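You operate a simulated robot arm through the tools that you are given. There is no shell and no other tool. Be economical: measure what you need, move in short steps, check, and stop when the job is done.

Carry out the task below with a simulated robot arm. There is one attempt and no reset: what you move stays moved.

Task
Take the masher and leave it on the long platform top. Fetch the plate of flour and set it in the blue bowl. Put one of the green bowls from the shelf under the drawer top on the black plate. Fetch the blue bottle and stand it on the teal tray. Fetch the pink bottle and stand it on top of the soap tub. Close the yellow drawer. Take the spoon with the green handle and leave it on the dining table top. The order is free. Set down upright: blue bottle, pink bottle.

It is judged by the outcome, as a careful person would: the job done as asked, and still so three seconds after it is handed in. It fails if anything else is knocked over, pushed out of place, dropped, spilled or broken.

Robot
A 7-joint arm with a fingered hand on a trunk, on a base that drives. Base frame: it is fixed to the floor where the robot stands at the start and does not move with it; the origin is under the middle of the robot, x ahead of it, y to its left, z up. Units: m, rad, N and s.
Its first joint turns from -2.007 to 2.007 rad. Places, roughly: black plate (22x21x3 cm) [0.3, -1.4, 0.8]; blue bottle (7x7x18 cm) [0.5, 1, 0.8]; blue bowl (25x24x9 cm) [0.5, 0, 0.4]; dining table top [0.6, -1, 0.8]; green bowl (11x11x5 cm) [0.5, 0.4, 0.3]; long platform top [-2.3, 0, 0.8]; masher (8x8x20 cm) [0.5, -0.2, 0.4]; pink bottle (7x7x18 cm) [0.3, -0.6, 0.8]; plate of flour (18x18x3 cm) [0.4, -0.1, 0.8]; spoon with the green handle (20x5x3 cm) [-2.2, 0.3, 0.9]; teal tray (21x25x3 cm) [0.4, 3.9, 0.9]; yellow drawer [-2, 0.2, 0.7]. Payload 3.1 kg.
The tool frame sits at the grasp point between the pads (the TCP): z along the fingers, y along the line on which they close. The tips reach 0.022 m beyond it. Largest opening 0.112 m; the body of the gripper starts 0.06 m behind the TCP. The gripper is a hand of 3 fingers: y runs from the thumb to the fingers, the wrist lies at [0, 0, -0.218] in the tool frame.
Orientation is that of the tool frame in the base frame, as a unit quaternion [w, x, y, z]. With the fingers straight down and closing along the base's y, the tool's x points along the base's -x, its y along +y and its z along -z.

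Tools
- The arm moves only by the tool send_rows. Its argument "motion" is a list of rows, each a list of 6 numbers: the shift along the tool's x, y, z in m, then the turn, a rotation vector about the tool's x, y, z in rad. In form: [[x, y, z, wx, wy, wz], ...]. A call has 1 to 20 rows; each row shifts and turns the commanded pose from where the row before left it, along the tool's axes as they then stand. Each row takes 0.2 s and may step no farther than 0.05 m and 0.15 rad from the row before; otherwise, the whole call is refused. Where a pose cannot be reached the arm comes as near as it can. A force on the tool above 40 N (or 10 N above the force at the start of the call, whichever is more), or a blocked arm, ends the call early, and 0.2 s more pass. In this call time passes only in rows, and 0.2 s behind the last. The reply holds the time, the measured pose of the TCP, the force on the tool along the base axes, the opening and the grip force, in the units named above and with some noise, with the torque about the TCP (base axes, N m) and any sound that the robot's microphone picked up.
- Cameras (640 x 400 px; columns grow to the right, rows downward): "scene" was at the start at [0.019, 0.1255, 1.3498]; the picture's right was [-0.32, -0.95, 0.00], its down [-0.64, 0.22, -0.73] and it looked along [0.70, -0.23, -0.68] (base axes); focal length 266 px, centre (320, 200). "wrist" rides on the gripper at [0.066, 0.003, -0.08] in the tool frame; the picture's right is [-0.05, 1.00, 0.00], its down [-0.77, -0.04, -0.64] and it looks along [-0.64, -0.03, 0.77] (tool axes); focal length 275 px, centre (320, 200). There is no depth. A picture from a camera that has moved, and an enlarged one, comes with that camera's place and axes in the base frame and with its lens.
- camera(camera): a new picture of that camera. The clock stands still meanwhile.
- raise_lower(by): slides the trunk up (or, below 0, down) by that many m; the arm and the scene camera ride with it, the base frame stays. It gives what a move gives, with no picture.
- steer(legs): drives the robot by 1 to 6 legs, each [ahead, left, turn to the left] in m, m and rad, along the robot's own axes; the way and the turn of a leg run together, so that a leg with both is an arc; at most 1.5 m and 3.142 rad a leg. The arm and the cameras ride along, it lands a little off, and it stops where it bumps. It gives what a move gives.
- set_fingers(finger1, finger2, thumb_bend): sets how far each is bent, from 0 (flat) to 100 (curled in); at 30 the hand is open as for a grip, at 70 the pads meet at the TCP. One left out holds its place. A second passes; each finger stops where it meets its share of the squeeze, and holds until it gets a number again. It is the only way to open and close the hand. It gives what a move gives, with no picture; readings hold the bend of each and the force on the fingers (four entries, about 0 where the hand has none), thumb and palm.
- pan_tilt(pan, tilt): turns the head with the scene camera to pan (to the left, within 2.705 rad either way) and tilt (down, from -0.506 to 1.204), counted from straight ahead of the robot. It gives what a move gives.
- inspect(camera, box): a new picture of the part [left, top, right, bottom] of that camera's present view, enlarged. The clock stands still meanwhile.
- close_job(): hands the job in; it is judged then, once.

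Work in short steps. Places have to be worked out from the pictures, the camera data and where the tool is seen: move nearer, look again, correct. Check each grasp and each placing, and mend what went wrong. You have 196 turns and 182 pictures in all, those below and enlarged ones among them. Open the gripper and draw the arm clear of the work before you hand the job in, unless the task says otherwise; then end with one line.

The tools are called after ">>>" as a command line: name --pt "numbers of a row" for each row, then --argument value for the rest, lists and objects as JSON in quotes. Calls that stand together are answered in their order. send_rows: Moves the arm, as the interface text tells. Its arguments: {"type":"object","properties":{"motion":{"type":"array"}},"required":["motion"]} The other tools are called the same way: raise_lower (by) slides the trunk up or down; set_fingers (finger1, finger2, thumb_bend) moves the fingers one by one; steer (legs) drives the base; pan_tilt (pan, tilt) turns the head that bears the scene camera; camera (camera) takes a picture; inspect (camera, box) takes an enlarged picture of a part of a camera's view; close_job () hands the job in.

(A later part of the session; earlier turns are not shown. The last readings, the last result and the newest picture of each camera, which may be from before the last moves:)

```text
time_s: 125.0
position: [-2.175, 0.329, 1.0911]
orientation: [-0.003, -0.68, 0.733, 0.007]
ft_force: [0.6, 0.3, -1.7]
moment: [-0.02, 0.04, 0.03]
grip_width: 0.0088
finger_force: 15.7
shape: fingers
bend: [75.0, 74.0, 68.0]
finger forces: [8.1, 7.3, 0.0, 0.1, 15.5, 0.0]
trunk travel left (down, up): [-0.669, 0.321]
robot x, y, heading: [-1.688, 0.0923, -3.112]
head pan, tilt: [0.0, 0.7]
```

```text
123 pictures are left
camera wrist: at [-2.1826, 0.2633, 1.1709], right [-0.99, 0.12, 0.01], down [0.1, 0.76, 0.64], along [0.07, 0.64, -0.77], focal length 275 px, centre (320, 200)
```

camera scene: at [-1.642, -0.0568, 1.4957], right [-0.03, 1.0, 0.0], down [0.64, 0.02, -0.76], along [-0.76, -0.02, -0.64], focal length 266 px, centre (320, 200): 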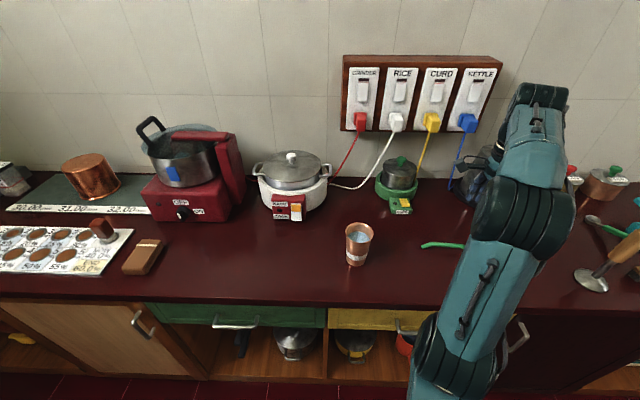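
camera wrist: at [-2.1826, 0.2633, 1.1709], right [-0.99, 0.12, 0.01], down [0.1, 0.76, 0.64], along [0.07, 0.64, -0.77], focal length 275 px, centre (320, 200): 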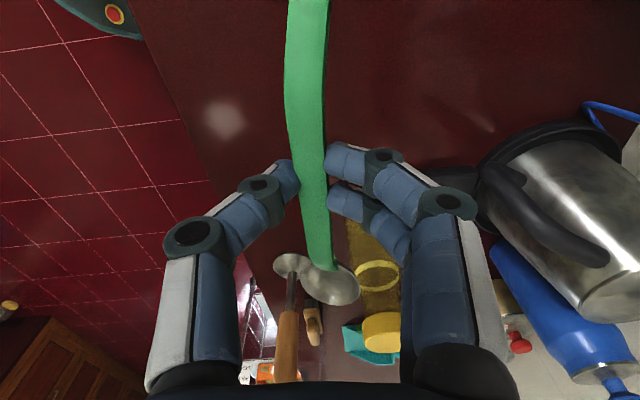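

Spoon is held. I back off, turn round and look at the dining table.

>>> steer --legs '[[-0.7, 0, 0], [0, 0, 2.85]]'

>>> pan_tilt --pan -0.35 --tilt 0.55

>>> camera --camera "scene"

```text
time_s: 135.4
position: [-0.6064, -0.2598, 1.0904]
orientation: [0.007, 0.835, 0.55, 0.002]
ft_force: [-1.1, 0.5, 0.0]
moment: [0.01, -0.03, -0.01]
grip_width: 0.0081
finger_force: 13.4
shape: fingers
bend: [75.0, 74.0, 68.0]
finger forces: [7.4, 6.4, 0.0, 0.0, 14.0, 0.1]
trunk travel left (down, up): [-0.669, 0.321]
robot x, y, heading: [-0.9909, 0.1216, -0.298]
head pan, tilt: [0.0, 0.7]
```

```text
time_s: 136.2
position: [-0.6062, -0.2602, 1.0907]
orientation: [0.008, 0.836, 0.549, 0.002]
ft_force: [0.4, 0.0, 0.0]
moment: [-0.01, -0.02, -0.01]
grip_width: 0.008
finger_force: 13.7
shape: fingers
bend: [75.0, 74.0, 68.0]
finger forces: [7.4, 6.4, 0.0, 0.1, 14.0, 0.0]
trunk travel left (down, up): [-0.669, 0.321]
robot x, y, heading: [-0.9874, 0.1172, -0.294]
head pan, tilt: [-0.351, 0.55]
```

```text
122 pictures are left
camera scene: at [-0.93, 0.2286, 1.5588], right [-0.61, -0.8, 0.0], down [-0.42, 0.32, -0.85], along [0.68, -0.52, -0.52], focal length 266 px, centre (320, 200)
```

scene: 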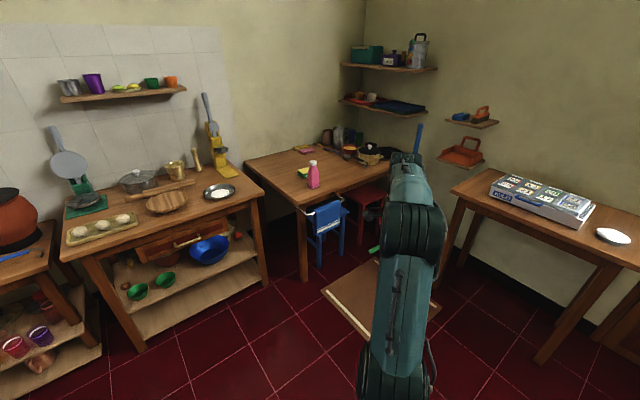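

A brown mat/board lies on the floor in front of the dining table. I zoom on it, as it limits where I can stand.

>>> inspect --camera "scene" --box '[240, 130, 480, 370]'

>>> pan_tilt --pan -0.6 --tilt 0.7

>>> camera --camera "scene"

```text
1.67 times, centred on (360, 250) of scene
camera zoom: at [-0.93, 0.2286, 1.5588], right [-0.61, -0.8, 0.0], down [-0.42, 0.32, -0.85], along [0.68, -0.52, -0.52], focal length 443 px, centre (253, 117)
```

zoom: 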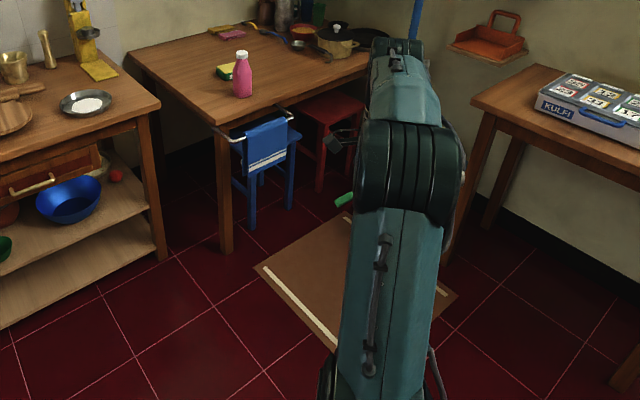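

```text
time_s: 137.0
position: [-0.6062, -0.2589, 1.0924]
orientation: [0.007, 0.835, 0.549, 0.002]
ft_force: [0.7, 0.3, -0.5]
moment: [0.04, 0.02, 0.0]
grip_width: 0.0082
finger_force: 14.4
shape: fingers
bend: [75.0, 74.0, 68.0]
finger forces: [7.4, 6.5, 0.1, 0.0, 14.0, 0.0]
trunk travel left (down, up): [-0.669, 0.321]
robot x, y, heading: [-0.9864, 0.1203, -0.301]
head pan, tilt: [-0.6, 0.7]
```

```text
120 pictures are left
camera scene: at [-0.9487, 0.2164, 1.5457], right [-0.78, -0.62, 0.0], down [-0.4, 0.5, -0.77], along [0.47, -0.6, -0.64], focal length 266 px, centre (320, 200)
```

scene: 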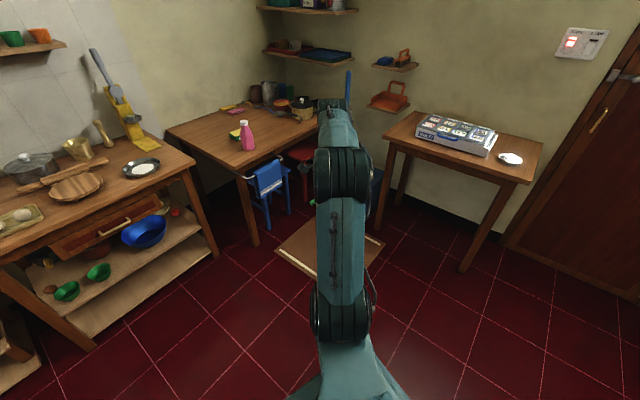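

It looks like a thin floor mat. The middle of the dining table (about (0.33, -0.93)) is free for the spoon; I drive there with the hand high.

>>> steer --legs '[[0, 0, 0.3], [0.5, -0.77, 0]]'

>>> pan_tilt --pan -0.1 --tilt 0.7

>>> camera --camera "scene"

```text
time_s: 142.8
position: [0.0017, -0.9052, 1.0919]
orientation: [0.007, 0.745, 0.668, 0.002]
ft_force: [1.0, 0.4, -0.5]
moment: [-0.01, 0.03, -0.06]
grip_width: 0.0084
finger_force: 13.8
shape: fingers
bend: [75.0, 74.0, 68.0]
finger forces: [7.3, 6.4, 0.0, 0.0, 13.8, 0.0]
trunk travel left (down, up): [-0.669, 0.321]
robot x, y, heading: [-0.4767, -0.6551, -0.002]
head pan, tilt: [-0.6, 0.7]
```

```text
time_s: 143.7
position: [0.002, -0.9048, 1.0905]
orientation: [0.006, 0.744, 0.668, 0.003]
ft_force: [0.1, 0.6, -0.5]
moment: [0.02, -0.03, 0.0]
grip_width: 0.0083
finger_force: 13.6
shape: fingers
bend: [75.0, 74.0, 68.0]
finger forces: [7.5, 6.5, 0.0, 0.0, 13.9, 0.1]
trunk travel left (down, up): [-0.669, 0.321]
robot x, y, heading: [-0.4774, -0.6544, -0.002]
head pan, tilt: [-0.099, 0.7]
```

```text
119 pictures are left
camera scene: at [-0.4516, -0.5122, 1.5457], right [-0.1, -0.99, 0.0], down [-0.64, 0.07, -0.76], along [0.76, -0.08, -0.64], focal length 266 px, centre (320, 200)
```

scene: 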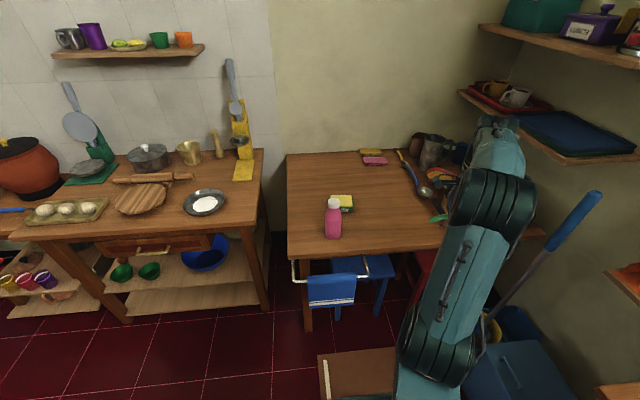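

The base drives over the mat fine. I go ahead 0.3 so the spoon is over the table, then view from the wrist.

>>> steer --legs '[[0.3, -0.02, 0]]'

>>> camera --camera "wrist"

>>> camera --camera "scene"

```text
time_s: 145.8
position: [0.2973, -0.928, 1.0906]
orientation: [0.006, 0.745, 0.667, 0.002]
ft_force: [0.3, 0.7, 0.4]
moment: [-0.01, 0.02, 0.0]
grip_width: 0.0079
finger_force: 14.2
shape: fingers
bend: [75.0, 74.0, 68.0]
finger forces: [7.4, 6.6, 0.0, 0.0, 13.9, 0.0]
trunk travel left (down, up): [-0.669, 0.321]
robot x, y, heading: [-0.1801, -0.6757, -0.004]
head pan, tilt: [-0.099, 0.7]
```

```text
118 pictures are left
camera wrist: at [0.3049, -0.8611, 1.1706], right [0.99, -0.16, 0.01], down [-0.13, -0.76, 0.64], along [-0.09, -0.63, -0.77], focal length 275 px, centre (320, 200)
```

wrist: 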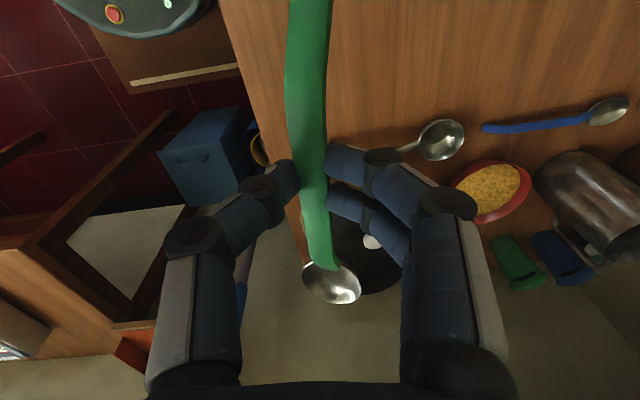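

```text
117 pictures are left
camera scene: at [-0.155, -0.5334, 1.5457], right [-0.1, -0.99, 0.0], down [-0.64, 0.07, -0.76], along [0.76, -0.08, -0.64], focal length 266 px, centre (320, 200)
```

scene: 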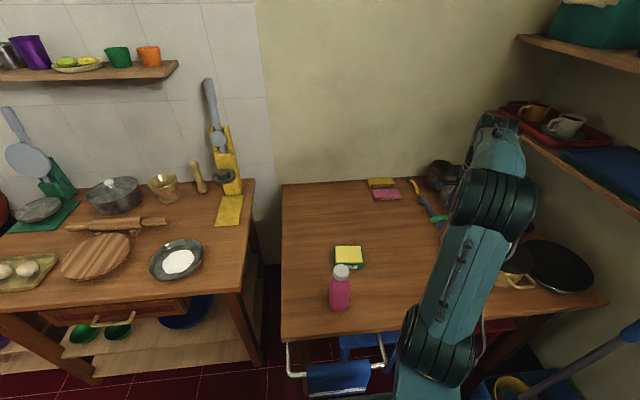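

Spoon is over the table; pot and ladle lie farther along at y≈-1.1. I shift it 4.5 cm away from them and lower.

>>> send_rows --pt "0.045 0 0 0 0 0"

>>> raise_lower --by -0.265

>>> camera --camera "wrist"

>>> camera --camera "scene"

```text
time_s: 146.2
position: [0.3005, -0.8798, 1.0893]
orientation: [0.007, 0.745, 0.667, 0.002]
ft_force: [0.0, 0.6, 0.2]
moment: [0.01, 0.02, 0.0]
grip_width: 0.0083
finger_force: 13.8
shape: fingers
bend: [75.0, 74.0, 68.0]
finger forces: [7.4, 6.6, 0.0, 0.0, 13.9, 0.1]
trunk travel left (down, up): [-0.669, 0.321]
robot x, y, heading: [-0.1816, -0.6793, -0.007]
head pan, tilt: [-0.099, 0.7]
```

```text
time_s: 148.9
position: [0.3017, -0.8831, 0.8239]
orientation: [0.007, 0.745, 0.667, 0.003]
ft_force: [-0.4, 0.5, -0.1]
moment: [0.01, -0.01, 0.0]
grip_width: 0.0082
finger_force: 13.8
shape: fingers
bend: [75.0, 74.0, 68.0]
finger forces: [7.3, 6.5, 0.1, 0.0, 13.9, 0.0]
trunk travel left (down, up): [-0.404, 0.586]
robot x, y, heading: [-0.1783, -0.6779, -0.005]
head pan, tilt: [-0.099, 0.7]
```

```text
116 pictures are left
camera wrist: at [0.309, -0.8164, 0.9039], right [0.99, -0.16, 0.01], down [-0.13, -0.76, 0.64], along [-0.09, -0.63, -0.77], focal length 275 px, centre (320, 200)
```

wrist: 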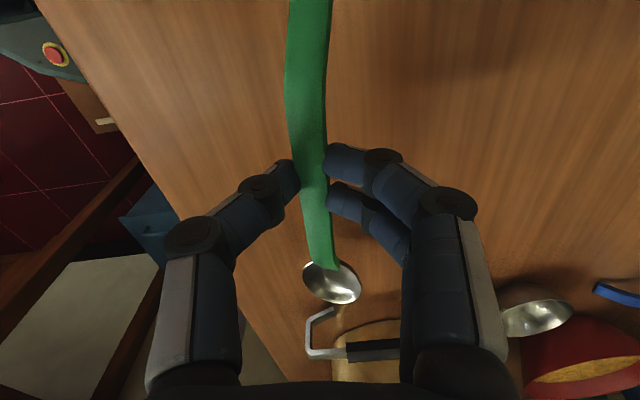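

```text
115 pictures are left
camera scene: at [-0.1561, -0.5333, 1.2807], right [-0.1, -0.99, 0.0], down [-0.64, 0.07, -0.76], along [0.76, -0.08, -0.64], focal length 266 px, centre (320, 200)
```

scene: 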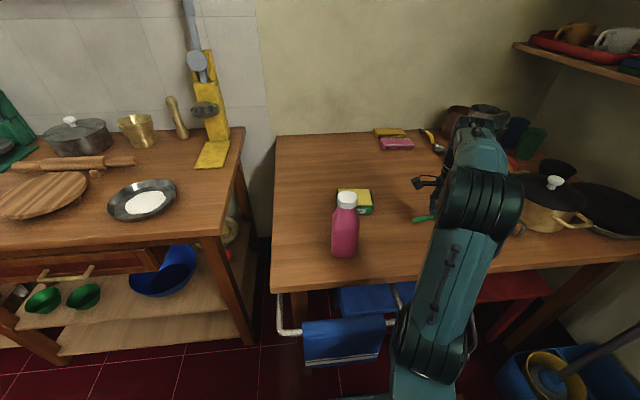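

Clear of the ladle's hook. Lowering to contact in small steps.

>>> send_rows --pt "0 0 0.01 0 0 0" --pt "0 0 0.005 0 0 0" --pt "0 0 0.004 0 0 0" --pt "0 0 0.003 0 0 0" --pt "0 0 0.003 0 0 0"

>>> camera --camera "wrist"

```text
time_s: 150.1
position: [0.3009, -0.8838, 0.7975]
orientation: [0.007, 0.745, 0.668, 0.002]
ft_force: [-0.4, 0.2, -1.0]
moment: [0.01, 0.04, -0.01]
grip_width: 0.0082
finger_force: 13.8
shape: fingers
bend: [75.0, 75.0, 68.0]
finger forces: [7.3, 6.5, 0.0, 0.0, 13.9, 0.1]
trunk travel left (down, up): [-0.404, 0.586]
robot x, y, heading: [-0.1827, -0.6755, -0.009]
head pan, tilt: [-0.099, 0.7]
```

```text
114 pictures are left
camera wrist: at [0.3094, -0.8171, 0.8779], right [0.99, -0.16, 0.01], down [-0.13, -0.76, 0.64], along [-0.09, -0.63, -0.77], focal length 275 px, centre (320, 200)
```

wrist: 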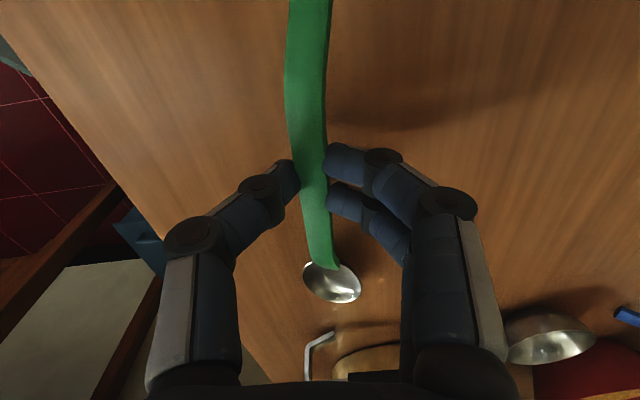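

Shadow shows it is still above the table; continue down.

>>> send_rows --pt "0 0 0.004 0 0 0" --pt "0 0 0.004 0 0 0" --pt "0 0 0.004 0 0 0" --pt "0 0 0.004 0 0 0" --pt "0 0 0.003 0 0 0" --pt "0 0 0.003 0 0 0" --pt "0 0 0.003 0 0 0"

>>> camera --camera "wrist"

```text
time_s: 151.7
position: [0.3011, -0.8817, 0.773]
orientation: [0.006, 0.745, 0.667, 0.003]
ft_force: [0.4, 0.6, -0.1]
moment: [0.0, 0.02, -0.02]
grip_width: 0.0
finger_force: 0.1
shape: fingers
bend: [77.0, 77.0, 74.0]
finger forces: [0.1, 0.1, 0.1, 0.1, 0.0, 0.0]
trunk travel left (down, up): [-0.404, 0.586]
robot x, y, heading: [-0.1824, -0.6768, -0.004]
head pan, tilt: [-0.099, 0.7]
```

```text
113 pictures are left
camera wrist: at [0.3098, -0.8154, 0.8536], right [0.99, -0.16, 0.01], down [-0.13, -0.76, 0.64], along [-0.09, -0.63, -0.77], focal length 275 px, centre (320, 200)
```

wrist: 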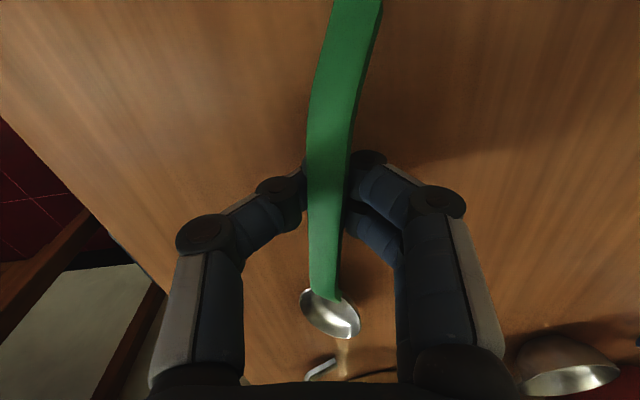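

The spoon touched down and slipped up over the fingertips. I open gently here to let it settle flat.

>>> set_fingers --finger1 62 --finger2 62 --thumb_bend 62

>>> set_fingers --finger1 45 --finger2 45 --thumb_bend 45

>>> send_rows --pt "0 0 -0.03 0 0 0" --pt "0 0 -0.04 0 0 0" --pt "0 0 -0.04 0 0 0"

>>> camera --camera "wrist"

```text
time_s: 152.7
position: [0.3013, -0.8822, 0.775]
orientation: [0.008, 0.745, 0.667, 0.004]
ft_force: [1.0, 0.1, 15.1]
moment: [0.0, -0.12, 0.01]
grip_width: 0.0145
finger_force: 7.1
shape: fingers
bend: [64.0, 64.0, 65.0]
finger forces: [4.7, 4.2, 0.0, 0.0, 6.1, 0.1]
trunk travel left (down, up): [-0.404, 0.586]
robot x, y, heading: [-0.1797, -0.6777, -0.007]
head pan, tilt: [-0.099, 0.7]
```

```text
time_s: 153.7
position: [0.2998, -0.8812, 0.776]
orientation: [0.009, 0.745, 0.667, 0.003]
ft_force: [6.1, -3.2, 38.5]
moment: [0.02, 0.62, 0.06]
grip_width: 0.0473
finger_force: 19.8
shape: fingers
bend: [45.0, 45.0, 57.0]
finger forces: [0.1, 0.1, 0.0, 0.1, 39.1, 0.0]
trunk travel left (down, up): [-0.404, 0.586]
robot x, y, heading: [-0.1811, -0.6794, -0.008]
head pan, tilt: [-0.099, 0.7]
```

```text
time_s: 154.5
position: [0.2985, -0.8786, 0.8853]
orientation: [0.006, 0.745, 0.667, 0.002]
ft_force: [0.4, 0.3, 0.3]
moment: [0.01, 0.02, -0.02]
grip_width: 0.0689
finger_force: 0.0
shape: fingers
bend: [45.0, 45.0, 45.0]
finger forces: [0.1, 0.0, 0.0, 0.0, 0.0, 0.0]
trunk travel left (down, up): [-0.404, 0.586]
robot x, y, heading: [-0.1788, -0.6773, -0.004]
head pan, tilt: [-0.099, 0.7]
```

```text
112 pictures are left
camera wrist: at [0.3075, -0.8123, 0.9657], right [0.99, -0.16, 0.01], down [-0.13, -0.76, 0.64], along [-0.09, -0.63, -0.77], focal length 275 px, centre (320, 200)
```

wrist: 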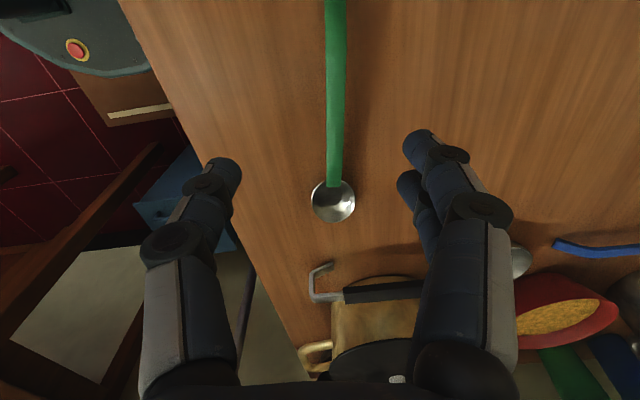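

Spoon lies on the dining table. Next, the pink bottle; I inspect it and the green-yellow tub.

>>> inspect --camera "scene" --box '[290, 160, 410, 280]'

>>> inspect --camera "scene" --box '[480, 100, 640, 260]'

```text
3.33 times, centred on (350, 220) of scene
camera zoom: at [-0.1561, -0.5333, 1.2806], right [-0.1, -0.99, 0.0], down [-0.64, 0.07, -0.76], along [0.76, -0.08, -0.64], focal length 887 px, centre (220, 133)
```

zoom: 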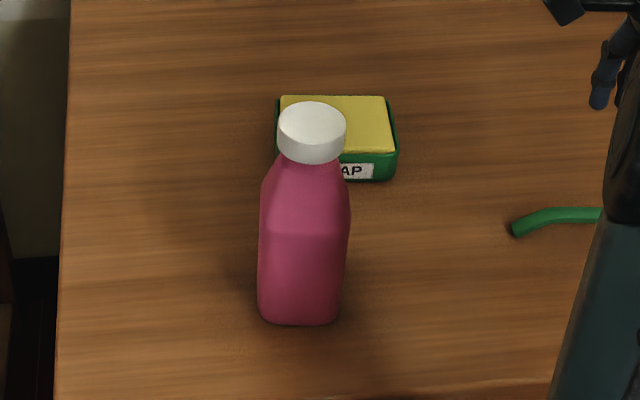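

```text
2.50 times, centred on (560, 180) of scene
camera zoom: at [-0.1561, -0.5333, 1.2806], right [-0.1, -0.99, 0.0], down [-0.64, 0.07, -0.76], along [0.76, -0.08, -0.64], focal length 665 px, centre (-280, 250)
```

zoom: 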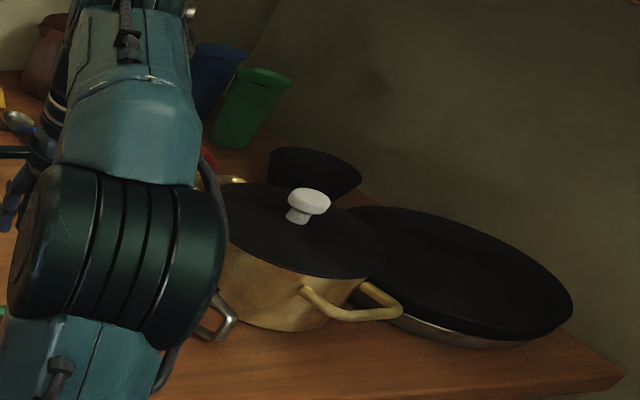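

The label reads "(SO)AP": that is the soap tub, centre ≈(0.42, -0.69), top z≈0.80. Bottle axis ≈(0.267, -0.635), top ≈0.937; I'll take it by the cap with the tool down. Move above it.

>>> raise_lower --by 0.16

>>> set_fingers --finger1 35 --finger2 35 --thumb_bend 35

>>> send_rows --pt "0.04 -0.0095 0 0 0 0" --pt "0.04 -0.0095 0 0 0 0" --pt "0.04 -0.0095 0 0 0 0" --pt "0.04 -0.0095 0 0 0 0" --pt "0.04 -0.0095 0 0 0 0" --pt "0.038 -0.0095 0 0 0 0"

>>> camera --camera "wrist"

>>> camera --camera "scene"

```text
time_s: 156.3
position: [0.2997, -0.8787, 1.0448]
orientation: [0.007, 0.745, 0.667, 0.002]
ft_force: [0.1, -0.9, -0.6]
moment: [0.0, -0.01, 0.01]
grip_width: 0.0689
finger_force: 0.1
shape: fingers
bend: [45.0, 45.0, 45.0]
finger forces: [0.1, 0.0, 0.1, 0.0, 0.0, 0.0]
trunk travel left (down, up): [-0.564, 0.426]
robot x, y, heading: [-0.1802, -0.6764, -0.008]
head pan, tilt: [-0.099, 0.7]
```

```text
time_s: 157.3
position: [0.3005, -0.8796, 1.0464]
orientation: [0.007, 0.745, 0.667, 0.003]
ft_force: [-0.4, 0.5, -0.2]
moment: [0.06, -0.01, -0.01]
grip_width: 0.0973
finger_force: 0.1
shape: fingers
bend: [35.0, 35.0, 35.0]
finger forces: [0.1, 0.0, 0.0, 0.0, 0.0, 0.2]
trunk travel left (down, up): [-0.564, 0.426]
robot x, y, heading: [-0.1821, -0.6771, -0.005]
head pan, tilt: [-0.099, 0.7]
```

```text
time_s: 158.7
position: [0.2674, -0.6352, 1.044]
orientation: [0.007, 0.745, 0.667, 0.002]
ft_force: [0.8, -0.8, 0.2]
moment: [0.0, 0.0, -0.01]
grip_width: 0.0974
finger_force: 0.1
shape: fingers
bend: [35.0, 35.0, 35.0]
finger forces: [0.1, 0.1, 0.0, 0.0, 0.1, 0.1]
trunk travel left (down, up): [-0.564, 0.426]
robot x, y, heading: [-0.1839, -0.674, -0.003]
head pan, tilt: [-0.099, 0.7]
```

```text
109 pictures are left
camera wrist: at [0.2749, -0.5689, 1.1231], right [0.99, -0.16, 0.01], down [-0.13, -0.76, 0.64], along [-0.09, -0.63, -0.77], focal length 275 px, centre (320, 200)
```

wrist: 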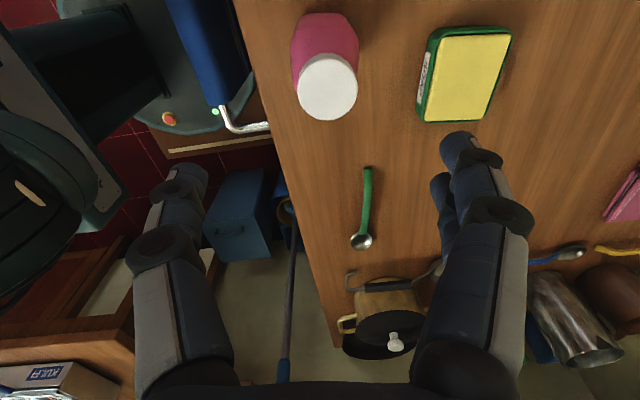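

```text
108 pictures are left
camera scene: at [-0.1562, -0.5323, 1.4406], right [-0.1, -0.99, 0.0], down [-0.64, 0.07, -0.77], along [0.76, -0.08, -0.64], focal length 266 px, centre (320, 200)
```

scene: 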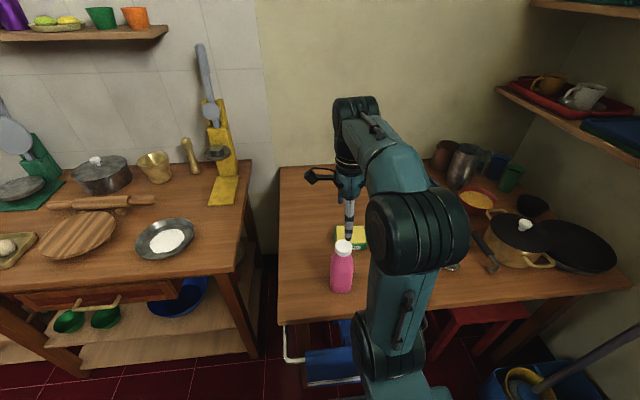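

Aligned to within ~5 mm. Descend partway and check.

>>> send_rows --pt "0.003 0.003 0.04 0 0 0" --pt "0 0 0.035 0 0 0"

>>> camera --camera "wrist"

```text
time_s: 159.3
position: [0.2756, -0.6363, 0.9679]
orientation: [0.006, 0.746, 0.666, 0.002]
ft_force: [0.3, -0.1, -0.9]
moment: [0.0, -0.01, -0.02]
grip_width: 0.0978
finger_force: 0.0
shape: fingers
bend: [35.0, 35.0, 35.0]
finger forces: [0.0, 0.1, 0.1, 0.0, 0.1, 0.1]
trunk travel left (down, up): [-0.564, 0.426]
robot x, y, heading: [-0.1805, -0.6749, -0.008]
head pan, tilt: [-0.099, 0.7]
```

```text
107 pictures are left
camera wrist: at [0.2836, -0.5691, 1.0483], right [0.99, -0.16, 0.01], down [-0.13, -0.76, 0.64], along [-0.09, -0.63, -0.77], focal length 275 px, centre (320, 200)
```

wrist: 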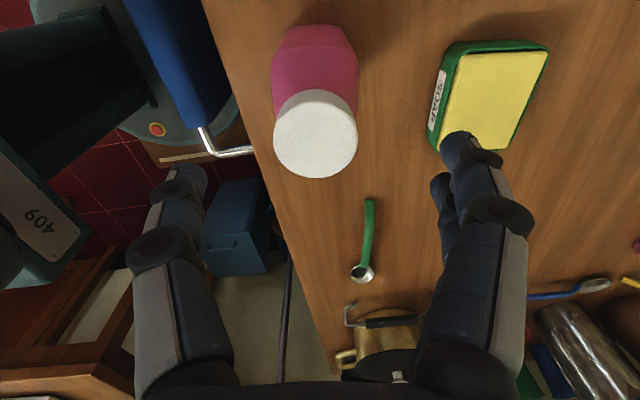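

Cap centre ≈(0.273, -0.628), top z≈0.93. Final descent and close.

>>> send_rows --pt "0.008 -0.002 0.02 0 0 0" --pt "0 0 0.02 0 0 0" --pt "0 0 0.019 0 0 0"

>>> camera --camera "wrist"

```text
time_s: 160.1
position: [0.2741, -0.6262, 0.9084]
orientation: [0.007, 0.745, 0.667, 0.003]
ft_force: [1.1, 0.7, -0.1]
moment: [-0.01, 0.01, -0.01]
grip_width: 0.0976
finger_force: 0.0
shape: fingers
bend: [35.0, 35.0, 35.0]
finger forces: [0.1, 0.0, 0.0, 0.1, 0.0, 0.0]
trunk travel left (down, up): [-0.564, 0.426]
robot x, y, heading: [-0.1826, -0.6758, -0.0]
head pan, tilt: [-0.099, 0.7]
```

```text
106 pictures are left
camera wrist: at [0.2815, -0.5592, 0.9889], right [0.99, -0.16, 0.01], down [-0.13, -0.76, 0.64], along [-0.09, -0.63, -0.77], focal length 275 px, centre (320, 200)
```

wrist: 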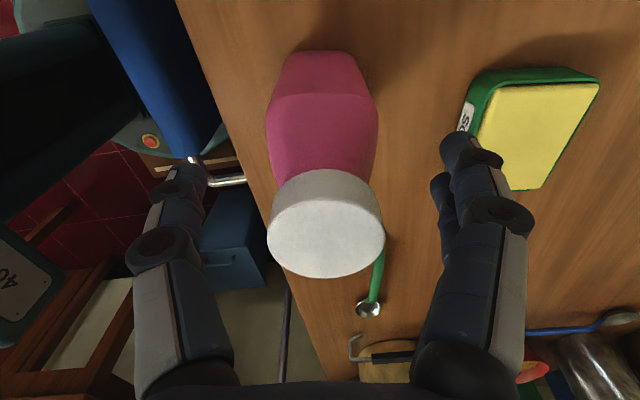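

The cap top is at z≈0.914; I go 18 mm lower and close on the cap.

>>> send_rows --pt "-0.005 0 0.01 0 0 0" --pt "0 0 0.009 0 0 0"

>>> set_fingers --finger1 75 --finger2 75 --thumb_bend 75

>>> camera --camera "wrist"

```text
time_s: 160.7
position: [0.273, -0.6299, 0.89]
orientation: [0.007, 0.746, 0.666, 0.002]
ft_force: [-0.4, 0.7, 0.9]
moment: [0.01, -0.02, -0.03]
grip_width: 0.0975
finger_force: 0.0
shape: fingers
bend: [35.0, 35.0, 35.0]
finger forces: [0.0, 0.0, 0.0, 0.1, 0.0, 0.1]
trunk travel left (down, up): [-0.564, 0.426]
robot x, y, heading: [-0.1809, -0.6748, -0.009]
head pan, tilt: [-0.099, 0.7]
```

```text
time_s: 161.7
position: [0.2729, -0.6292, 0.8904]
orientation: [0.007, 0.745, 0.668, 0.003]
ft_force: [0.1, -0.2, 0.9]
moment: [-0.02, 0.04, 0.01]
grip_width: 0.0444
finger_force: 21.2
shape: fingers
bend: [56.0, 56.0, 60.0]
finger forces: [10.5, 10.6, 0.1, 0.0, 20.9, 0.1]
trunk travel left (down, up): [-0.564, 0.426]
robot x, y, heading: [-0.181, -0.6769, -0.004]
head pan, tilt: [-0.099, 0.7]
```

```text
105 pictures are left
camera wrist: at [0.2814, -0.5639, 0.9696], right [0.99, -0.16, 0.01], down [-0.13, -0.76, 0.64], along [-0.09, -0.63, -0.77], focal length 275 px, centre (320, 200)
```

wrist: 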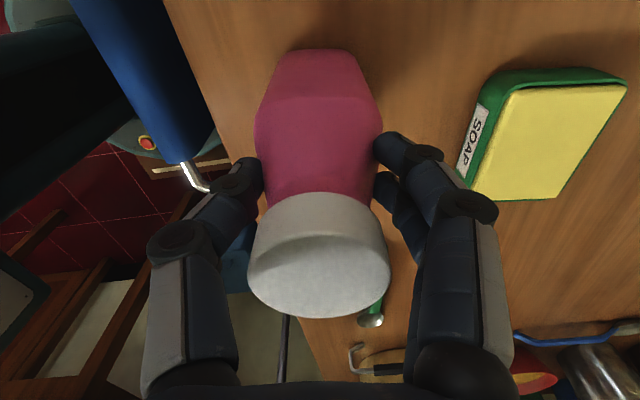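

Gripped at 21 N. Lift 9 cm and check that it hangs straight.

>>> raise_lower --by 0.09

>>> send_rows --pt "-0.007 0.035 0 0 0 0" --pt "-0.007 0.035 0 0 0 0" --pt "-0.007 0.035 0 0 0 0"

>>> camera --camera "scene"

>>> camera --camera "wrist"

```text
time_s: 162.9
position: [0.2742, -0.6306, 0.9789]
orientation: [0.006, 0.745, 0.667, 0.002]
ft_force: [-0.3, 1.0, -1.0]
moment: [0.01, 0.01, 0.01]
grip_width: 0.0445
finger_force: 20.9
shape: fingers
bend: [56.0, 56.0, 60.0]
finger forces: [10.4, 10.1, 0.0, 0.1, 20.8, 0.0]
trunk travel left (down, up): [-0.654, 0.336]
robot x, y, heading: [-0.1816, -0.6781, -0.004]
head pan, tilt: [-0.099, 0.7]
```

```text
time_s: 163.8
position: [0.3744, -0.6629, 0.9809]
orientation: [0.007, 0.745, 0.667, 0.001]
ft_force: [-0.2, 0.4, -0.5]
moment: [0.0, 0.01, 0.0]
grip_width: 0.0442
finger_force: 20.5
shape: fingers
bend: [56.0, 56.0, 60.0]
finger forces: [10.5, 10.2, 0.1, 0.1, 20.5, 0.0]
trunk travel left (down, up): [-0.654, 0.336]
robot x, y, heading: [-0.1789, -0.6768, -0.007]
head pan, tilt: [-0.099, 0.7]
```

```text
104 pictures are left
camera scene: at [-0.1543, -0.5337, 1.5307], right [-0.1, -0.99, 0.0], down [-0.64, 0.07, -0.76], along [0.76, -0.08, -0.65], focal length 266 px, centre (320, 200)
```

scene: 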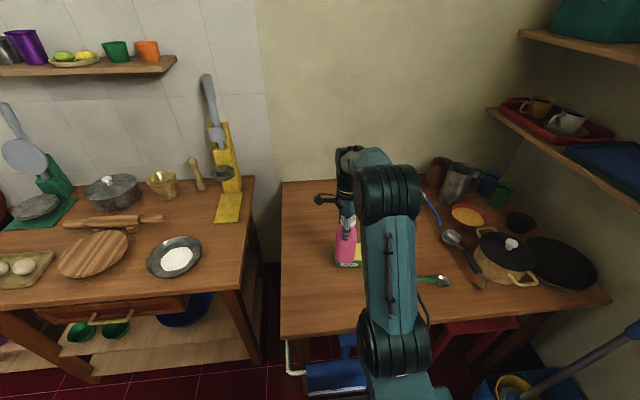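

```text
103 pictures are left
camera wrist: at [0.3827, -0.5954, 1.061], right [0.99, -0.16, 0.01], down [-0.13, -0.76, 0.64], along [-0.09, -0.63, -0.77], focal length 275 px, centre (320, 200)
```

wrist: 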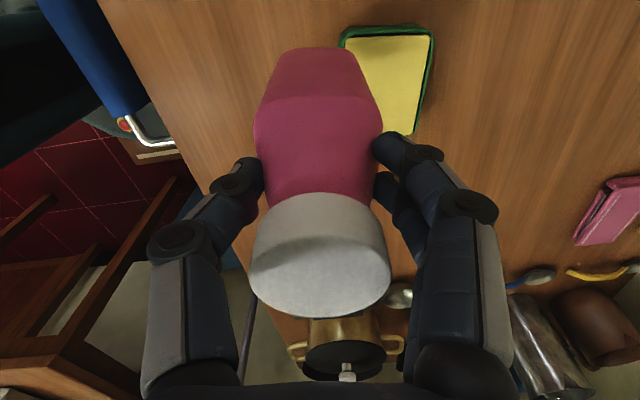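

Hangs straight. Tub centre refined to ≈(0.428, -0.692). I move over it.

>>> send_rows --pt "-0.0115 0.0283 0 0 0 0" --pt "-0.0115 0.0283 0 0 0 0"

>>> camera --camera "wrist"

>>> inspect --camera "scene" --box '[290, 180, 430, 300]'

```text
time_s: 164.3
position: [0.4304, -0.6912, 0.9835]
orientation: [0.007, 0.744, 0.668, 0.002]
ft_force: [-0.9, -1.1, -1.5]
moment: [0.02, 0.0, 0.02]
grip_width: 0.044
finger_force: 20.2
shape: fingers
bend: [56.0, 56.0, 60.0]
finger forces: [10.2, 9.9, 0.0, 0.1, 20.2, 0.0]
trunk travel left (down, up): [-0.654, 0.336]
robot x, y, heading: [-0.1792, -0.6792, -0.005]
head pan, tilt: [-0.099, 0.7]
```

```text
102 pictures are left
camera wrist: at [0.4378, -0.6249, 1.0623], right [0.99, -0.16, 0.01], down [-0.13, -0.76, 0.64], along [-0.09, -0.63, -0.77], focal length 275 px, centre (320, 200)
```

wrist: 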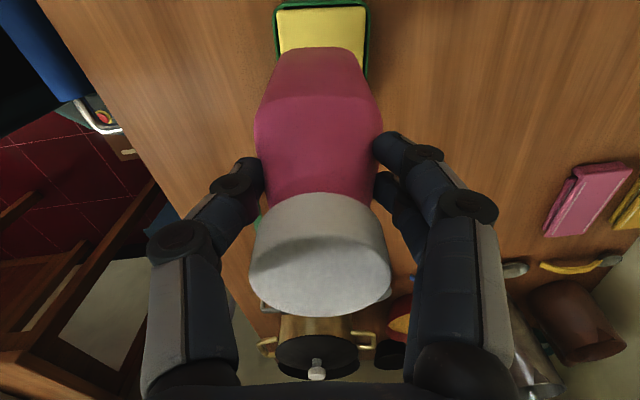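

```text
3.33 times, centred on (360, 240) of scene
camera zoom: at [-0.1552, -0.5336, 1.5307], right [-0.1, -0.99, 0.0], down [-0.64, 0.07, -0.76], along [0.76, -0.08, -0.64], focal length 887 px, centre (187, 67)
```

zoom: 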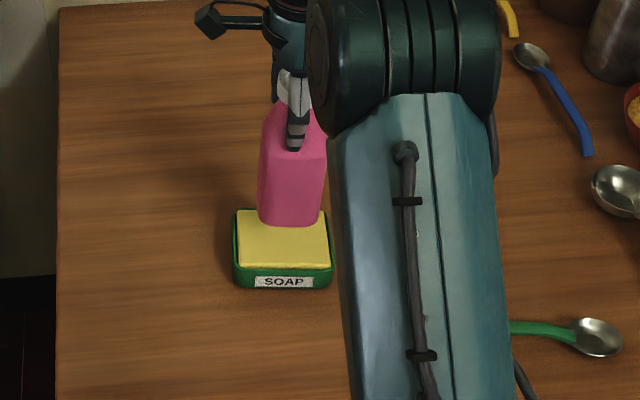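

Bottle sits centred over the tub. Lowering to contact.

>>> send_rows --pt "0 -0.004 0.02 0 0 0" --pt "0 0 0.015 0 0 0" --pt "0 0 0.005 0 0 0" --pt "0 0 0.005 0 0 0" --pt "0 0 0.004 0 0 0" --pt "0 0 0.004 0 0 0" --pt "0 0 0.004 0 0 0" --pt "0 0 0.004 0 0 0"

>>> inspect --camera "scene" --box '[290, 180, 430, 300]'

```text
time_s: 166.2
position: [0.4241, -0.6916, 0.9252]
orientation: [0.011, 0.744, 0.668, 0.005]
ft_force: [3.6, 1.5, 33.6]
moment: [0.01, -0.25, -0.01]
grip_width: 0.0447
finger_force: 28.7
shape: fingers
bend: [56.0, 56.0, 63.0]
finger forces: [15.3, 15.5, 0.0, 0.0, 26.4, 0.1]
trunk travel left (down, up): [-0.654, 0.336]
robot x, y, heading: [-0.1763, -0.6771, -0.006]
head pan, tilt: [-0.099, 0.7]
```

```text
3.33 times, centred on (360, 240) of scene
camera zoom: at [-0.161, -0.5325, 1.5313], right [-0.1, -0.99, 0.0], down [-0.64, 0.07, -0.77], along [0.76, -0.08, -0.64], focal length 887 px, centre (187, 67)
```

zoom: 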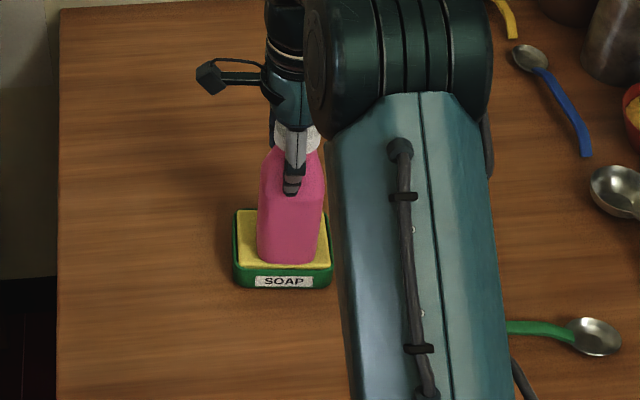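

Touching with 34 N; I relieve it before opening.

>>> send_rows --pt "0 0.002 -0.004 0 0 0" --pt "0 0 -0.002 0 0 0"

>>> inspect --camera "scene" --box '[290, 180, 430, 300]'

```text
time_s: 166.8
position: [0.4238, -0.6923, 0.9262]
orientation: [0.006, 0.746, 0.666, 0.001]
ft_force: [-0.9, 2.4, 10.1]
moment: [0.02, -0.02, -0.03]
grip_width: 0.0442
finger_force: 23.4
shape: fingers
bend: [57.0, 57.0, 63.0]
finger forces: [11.3, 11.4, 0.0, 0.1, 23.5, 0.0]
trunk travel left (down, up): [-0.654, 0.336]
robot x, y, heading: [-0.1781, -0.6785, -0.005]
head pan, tilt: [-0.099, 0.7]
```

```text
3.33 times, centred on (360, 240) of scene
camera zoom: at [-0.1582, -0.5324, 1.5304], right [-0.1, -0.99, 0.0], down [-0.64, 0.07, -0.77], along [0.76, -0.08, -0.64], focal length 887 px, centre (187, 67)
```

zoom: 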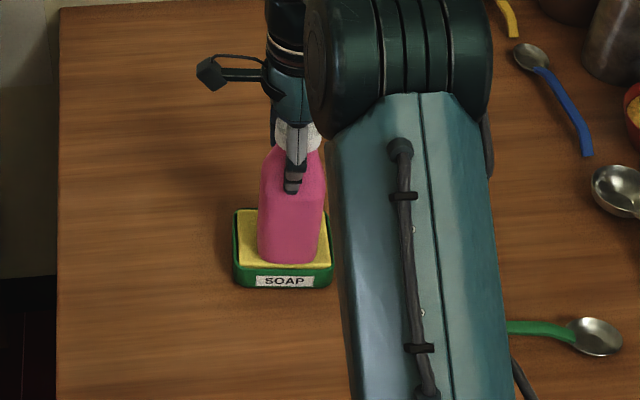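

Centered on the tub. Open the hand and rise.

>>> set_fingers --finger1 38 --finger2 38 --thumb_bend 38

>>> send_rows --pt "0 0 -0.03 0 0 0" --pt "0 0 -0.04 0 0 0" --pt "0 0 -0.03 0 0 0"

>>> camera --camera "wrist"

>>> inspect --camera "scene" --box '[290, 180, 430, 300]'

```text
time_s: 167.8
position: [0.4268, -0.6927, 0.9271]
orientation: [0.006, 0.745, 0.667, 0.002]
ft_force: [-0.5, -0.5, -0.1]
moment: [0.05, 0.01, -0.01]
grip_width: 0.0889
finger_force: 0.0
shape: fingers
bend: [38.0, 38.0, 38.0]
finger forces: [0.0, 0.0, 0.1, 0.0, 0.0, 0.0]
trunk travel left (down, up): [-0.654, 0.336]
robot x, y, heading: [-0.1817, -0.6814, -0.006]
head pan, tilt: [-0.099, 0.7]
```

```text
time_s: 168.6
position: [0.4277, -0.6903, 1.0283]
orientation: [0.007, 0.745, 0.667, 0.002]
ft_force: [0.0, 0.8, 0.4]
moment: [0.03, 0.04, 0.01]
grip_width: 0.089
finger_force: 0.2
shape: fingers
bend: [38.0, 38.0, 38.0]
finger forces: [0.0, 0.0, 0.0, 0.1, 0.1, 0.0]
trunk travel left (down, up): [-0.654, 0.336]
robot x, y, heading: [-0.1822, -0.6737, -0.006]
head pan, tilt: [-0.099, 0.7]
```

```text
98 pictures are left
camera wrist: at [0.4355, -0.6239, 1.108], right [0.99, -0.16, 0.01], down [-0.13, -0.76, 0.64], along [-0.09, -0.63, -0.77], focal length 275 px, centre (320, 200)
```

wrist: 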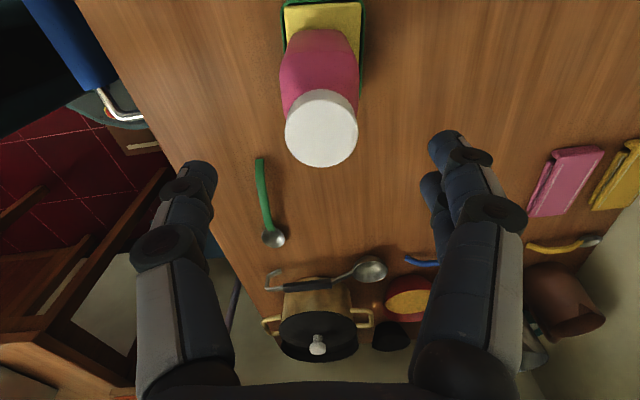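

```text
3.33 times, centred on (360, 240) of scene
camera zoom: at [-0.1562, -0.5331, 1.5307], right [-0.1, -0.99, 0.0], down [-0.64, 0.07, -0.77], along [0.76, -0.08, -0.64], focal length 887 px, centre (187, 67)
```

zoom: 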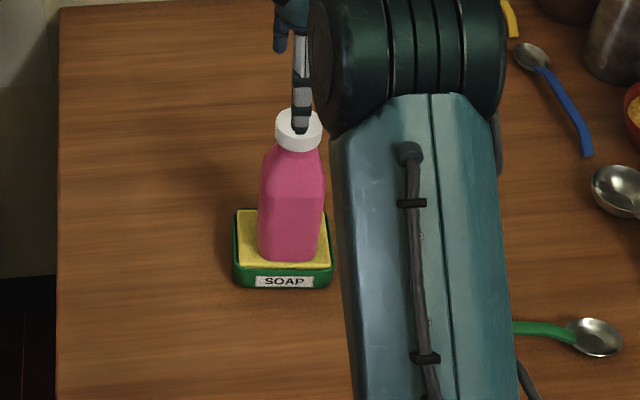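

The pink bottle stands on the soap tub. Next the flour plate: I retreat, move across to the drawer table and pitch the tool to grip the plate's near rim from a slant.

>>> raise_lower --by 0.1

>>> steer --legs '[[-0.17, 0, 0], [0, 0.56, 0.006]]'

>>> send_rows --pt "0 -0.03 0 0 0 -0.11" --pt "0 -0.03 0 0.13 0 0" --pt "0 -0.03 0 0.13 0 0" --pt "0 0 0 0.13 0 0" --pt "0 0 0 0.13 0 0"

>>> pan_tilt --pan 0.0 --tilt 0.8

>>> camera --camera "scene"

>>> camera --camera "wrist"

```text
time_s: 169.9
position: [0.4282, -0.6913, 1.1276]
orientation: [0.008, 0.745, 0.667, 0.002]
ft_force: [-0.4, 0.3, 0.0]
moment: [0.01, 0.02, -0.02]
grip_width: 0.0892
finger_force: 0.1
shape: fingers
bend: [38.0, 38.0, 38.0]
finger forces: [0.0, 0.0, 0.0, 0.1, 0.1, 0.0]
trunk travel left (down, up): [-0.754, 0.236]
robot x, y, heading: [-0.1815, -0.6775, -0.006]
head pan, tilt: [-0.099, 0.7]
```

```text
time_s: 174.2
position: [0.2598, -0.1214, 1.1285]
orientation: [0.007, 0.745, 0.667, 0.003]
ft_force: [-0.4, -0.2, -0.9]
moment: [-0.01, -0.01, -0.05]
grip_width: 0.0889
finger_force: 0.0
shape: fingers
bend: [38.0, 38.0, 38.0]
finger forces: [0.0, 0.0, 0.0, 0.0, 0.1, 0.0]
trunk travel left (down, up): [-0.754, 0.236]
robot x, y, heading: [-0.3488, -0.1049, -0.009]
head pan, tilt: [-0.099, 0.7]
```

```text
time_s: 175.4
position: [0.1702, -0.117, 1.1321]
orientation: [-0.176, 0.686, 0.683, -0.18]
ft_force: [0.3, -0.4, 0.8]
moment: [-0.01, -0.01, -0.02]
grip_width: 0.0891
finger_force: 0.0
shape: fingers
bend: [38.0, 38.0, 38.0]
finger forces: [0.0, 0.0, 0.0, 0.0, 0.0, 0.0]
trunk travel left (down, up): [-0.754, 0.236]
robot x, y, heading: [-0.3504, -0.1047, -0.009]
head pan, tilt: [-0.099, 0.7]
```

```text
time_s: 176.1
position: [0.1694, -0.1168, 1.1317]
orientation: [-0.175, 0.686, 0.683, -0.179]
ft_force: [1.1, -0.1, -0.8]
moment: [-0.01, -0.01, -0.02]
grip_width: 0.0894
finger_force: 0.0
shape: fingers
bend: [38.0, 38.0, 38.0]
finger forces: [0.1, 0.0, 0.0, 0.0, 0.1, 0.0]
trunk travel left (down, up): [-0.754, 0.236]
robot x, y, heading: [-0.3495, -0.105, -0.012]
head pan, tilt: [0.0, 0.799]
```

```text
96 pictures are left
camera scene: at [-0.3282, 0.0454, 1.6225], right [-0.01, -1.0, 0.0], down [-0.72, 0.0, -0.7], along [0.7, 0.0, -0.72], focal length 266 px, centre (320, 200)
```

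scene: 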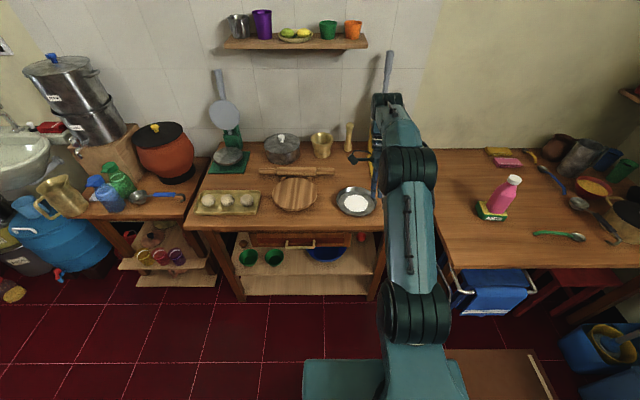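

```text
95 pictures are left
camera wrist: at [0.2098, -0.05, 1.1996], right [0.87, -0.05, -0.48], down [0.28, -0.77, 0.58], along [-0.4, -0.64, -0.66], focal length 275 px, centre (320, 200)
```

wrist: 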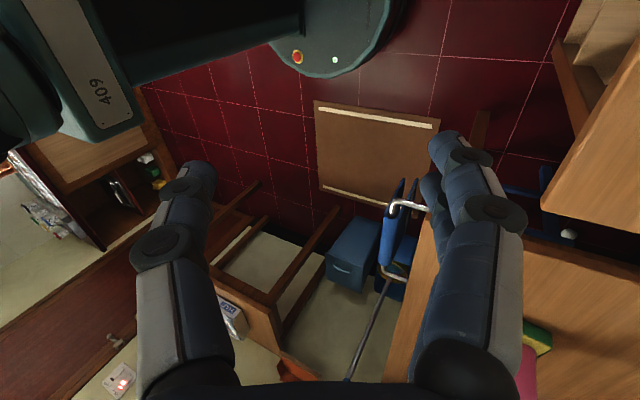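

Wrong sign: the tool tipped backwards. I turn it the other way to point forward-down at 60° below horizontal.

>>> send_rows --pt "0 0 0 -0.14 0 0" --pt "0 0 0 -0.14 0 0" --pt "0 0 0 -0.14 0 0" --pt "0 0 0 -0.14 0 0" --pt "0 0 0 -0.14 0 0" --pt "0 0 0 -0.14 0 0" --pt "0 0 0 -0.14 0 0" --pt "0 0 0 -0.06 0 0"

>>> camera --camera "wrist"

```text
time_s: 177.9
position: [0.1697, -0.1192, 1.1309]
orientation: [0.19, 0.682, 0.682, 0.184]
ft_force: [0.5, -0.2, 0.3]
moment: [0.0, 0.01, 0.01]
grip_width: 0.089
finger_force: 0.1
shape: fingers
bend: [38.0, 38.0, 38.0]
finger forces: [0.0, 0.1, 0.0, 0.1, 0.0, 0.0]
trunk travel left (down, up): [-0.754, 0.236]
robot x, y, heading: [-0.3523, -0.1033, -0.007]
head pan, tilt: [0.0, 0.799]
```

```text
94 pictures are left
camera wrist: at [0.1301, -0.0503, 1.2006], right [0.86, -0.04, 0.51], down [-0.36, -0.77, 0.53], along [0.37, -0.64, -0.68], focal length 275 px, centre (320, 200)
```

wrist: 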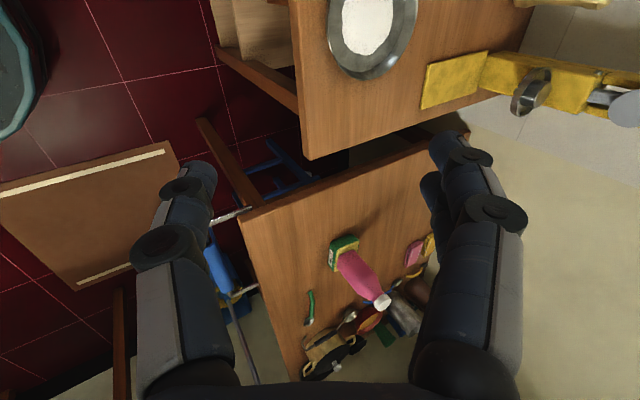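

Now pointing forward-down. I drive ahead 17 cm and lower to a pre-grasp spot behind the plate's near rim.

>>> steer --legs '[[0.172, 0.006, 0]]'

>>> raise_lower --by -0.25

>>> camera --camera "wrist"

>>> camera --camera "scene"

```text
time_s: 179.3
position: [0.3439, -0.1113, 1.1295]
orientation: [0.188, 0.681, 0.683, 0.183]
ft_force: [0.7, -1.2, 0.1]
moment: [-0.04, 0.01, -0.01]
grip_width: 0.0891
finger_force: 0.2
shape: fingers
bend: [38.0, 38.0, 38.0]
finger forces: [0.0, 0.0, 0.0, 0.0, 0.1, 0.0]
trunk travel left (down, up): [-0.754, 0.236]
robot x, y, heading: [-0.175, -0.1052, -0.001]
head pan, tilt: [0.0, 0.799]
```

```text
time_s: 181.9
position: [0.3434, -0.1108, 0.8799]
orientation: [0.188, 0.681, 0.683, 0.184]
ft_force: [-0.2, -0.7, -0.9]
moment: [0.01, 0.0, 0.03]
grip_width: 0.0888
finger_force: 0.0
shape: fingers
bend: [38.0, 38.0, 38.0]
finger forces: [0.0, 0.0, 0.0, 0.0, 0.0, 0.0]
trunk travel left (down, up): [-0.504, 0.486]
robot x, y, heading: [-0.179, -0.1022, -0.009]
head pan, tilt: [0.0, 0.799]
```

```text
93 pictures are left
camera wrist: at [0.3036, -0.0438, 0.9506], right [0.86, -0.04, 0.51], down [-0.35, -0.77, 0.53], along [0.37, -0.64, -0.68], focal length 275 px, centre (320, 200)
```

wrist: 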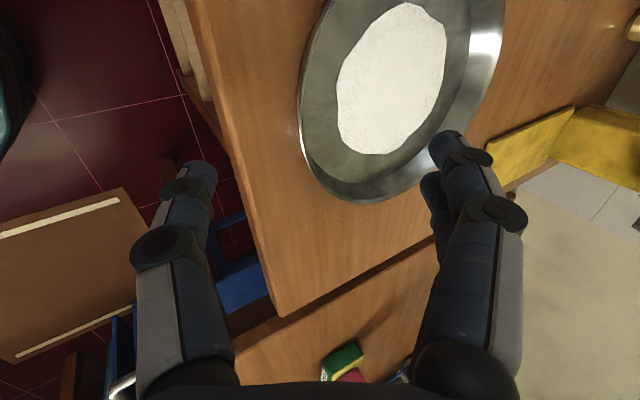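

```text
92 pictures are left
camera scene: at [-0.155, 0.0506, 1.3725], right [0.0, -1.0, 0.0], down [-0.72, 0.0, -0.7], along [0.7, 0.0, -0.72], focal length 266 px, centre (320, 200)
```

scene: 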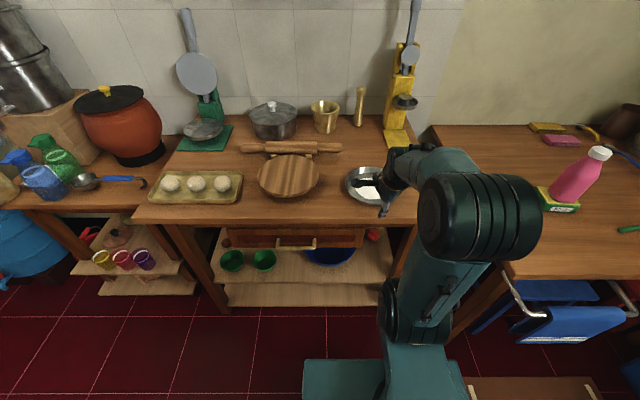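

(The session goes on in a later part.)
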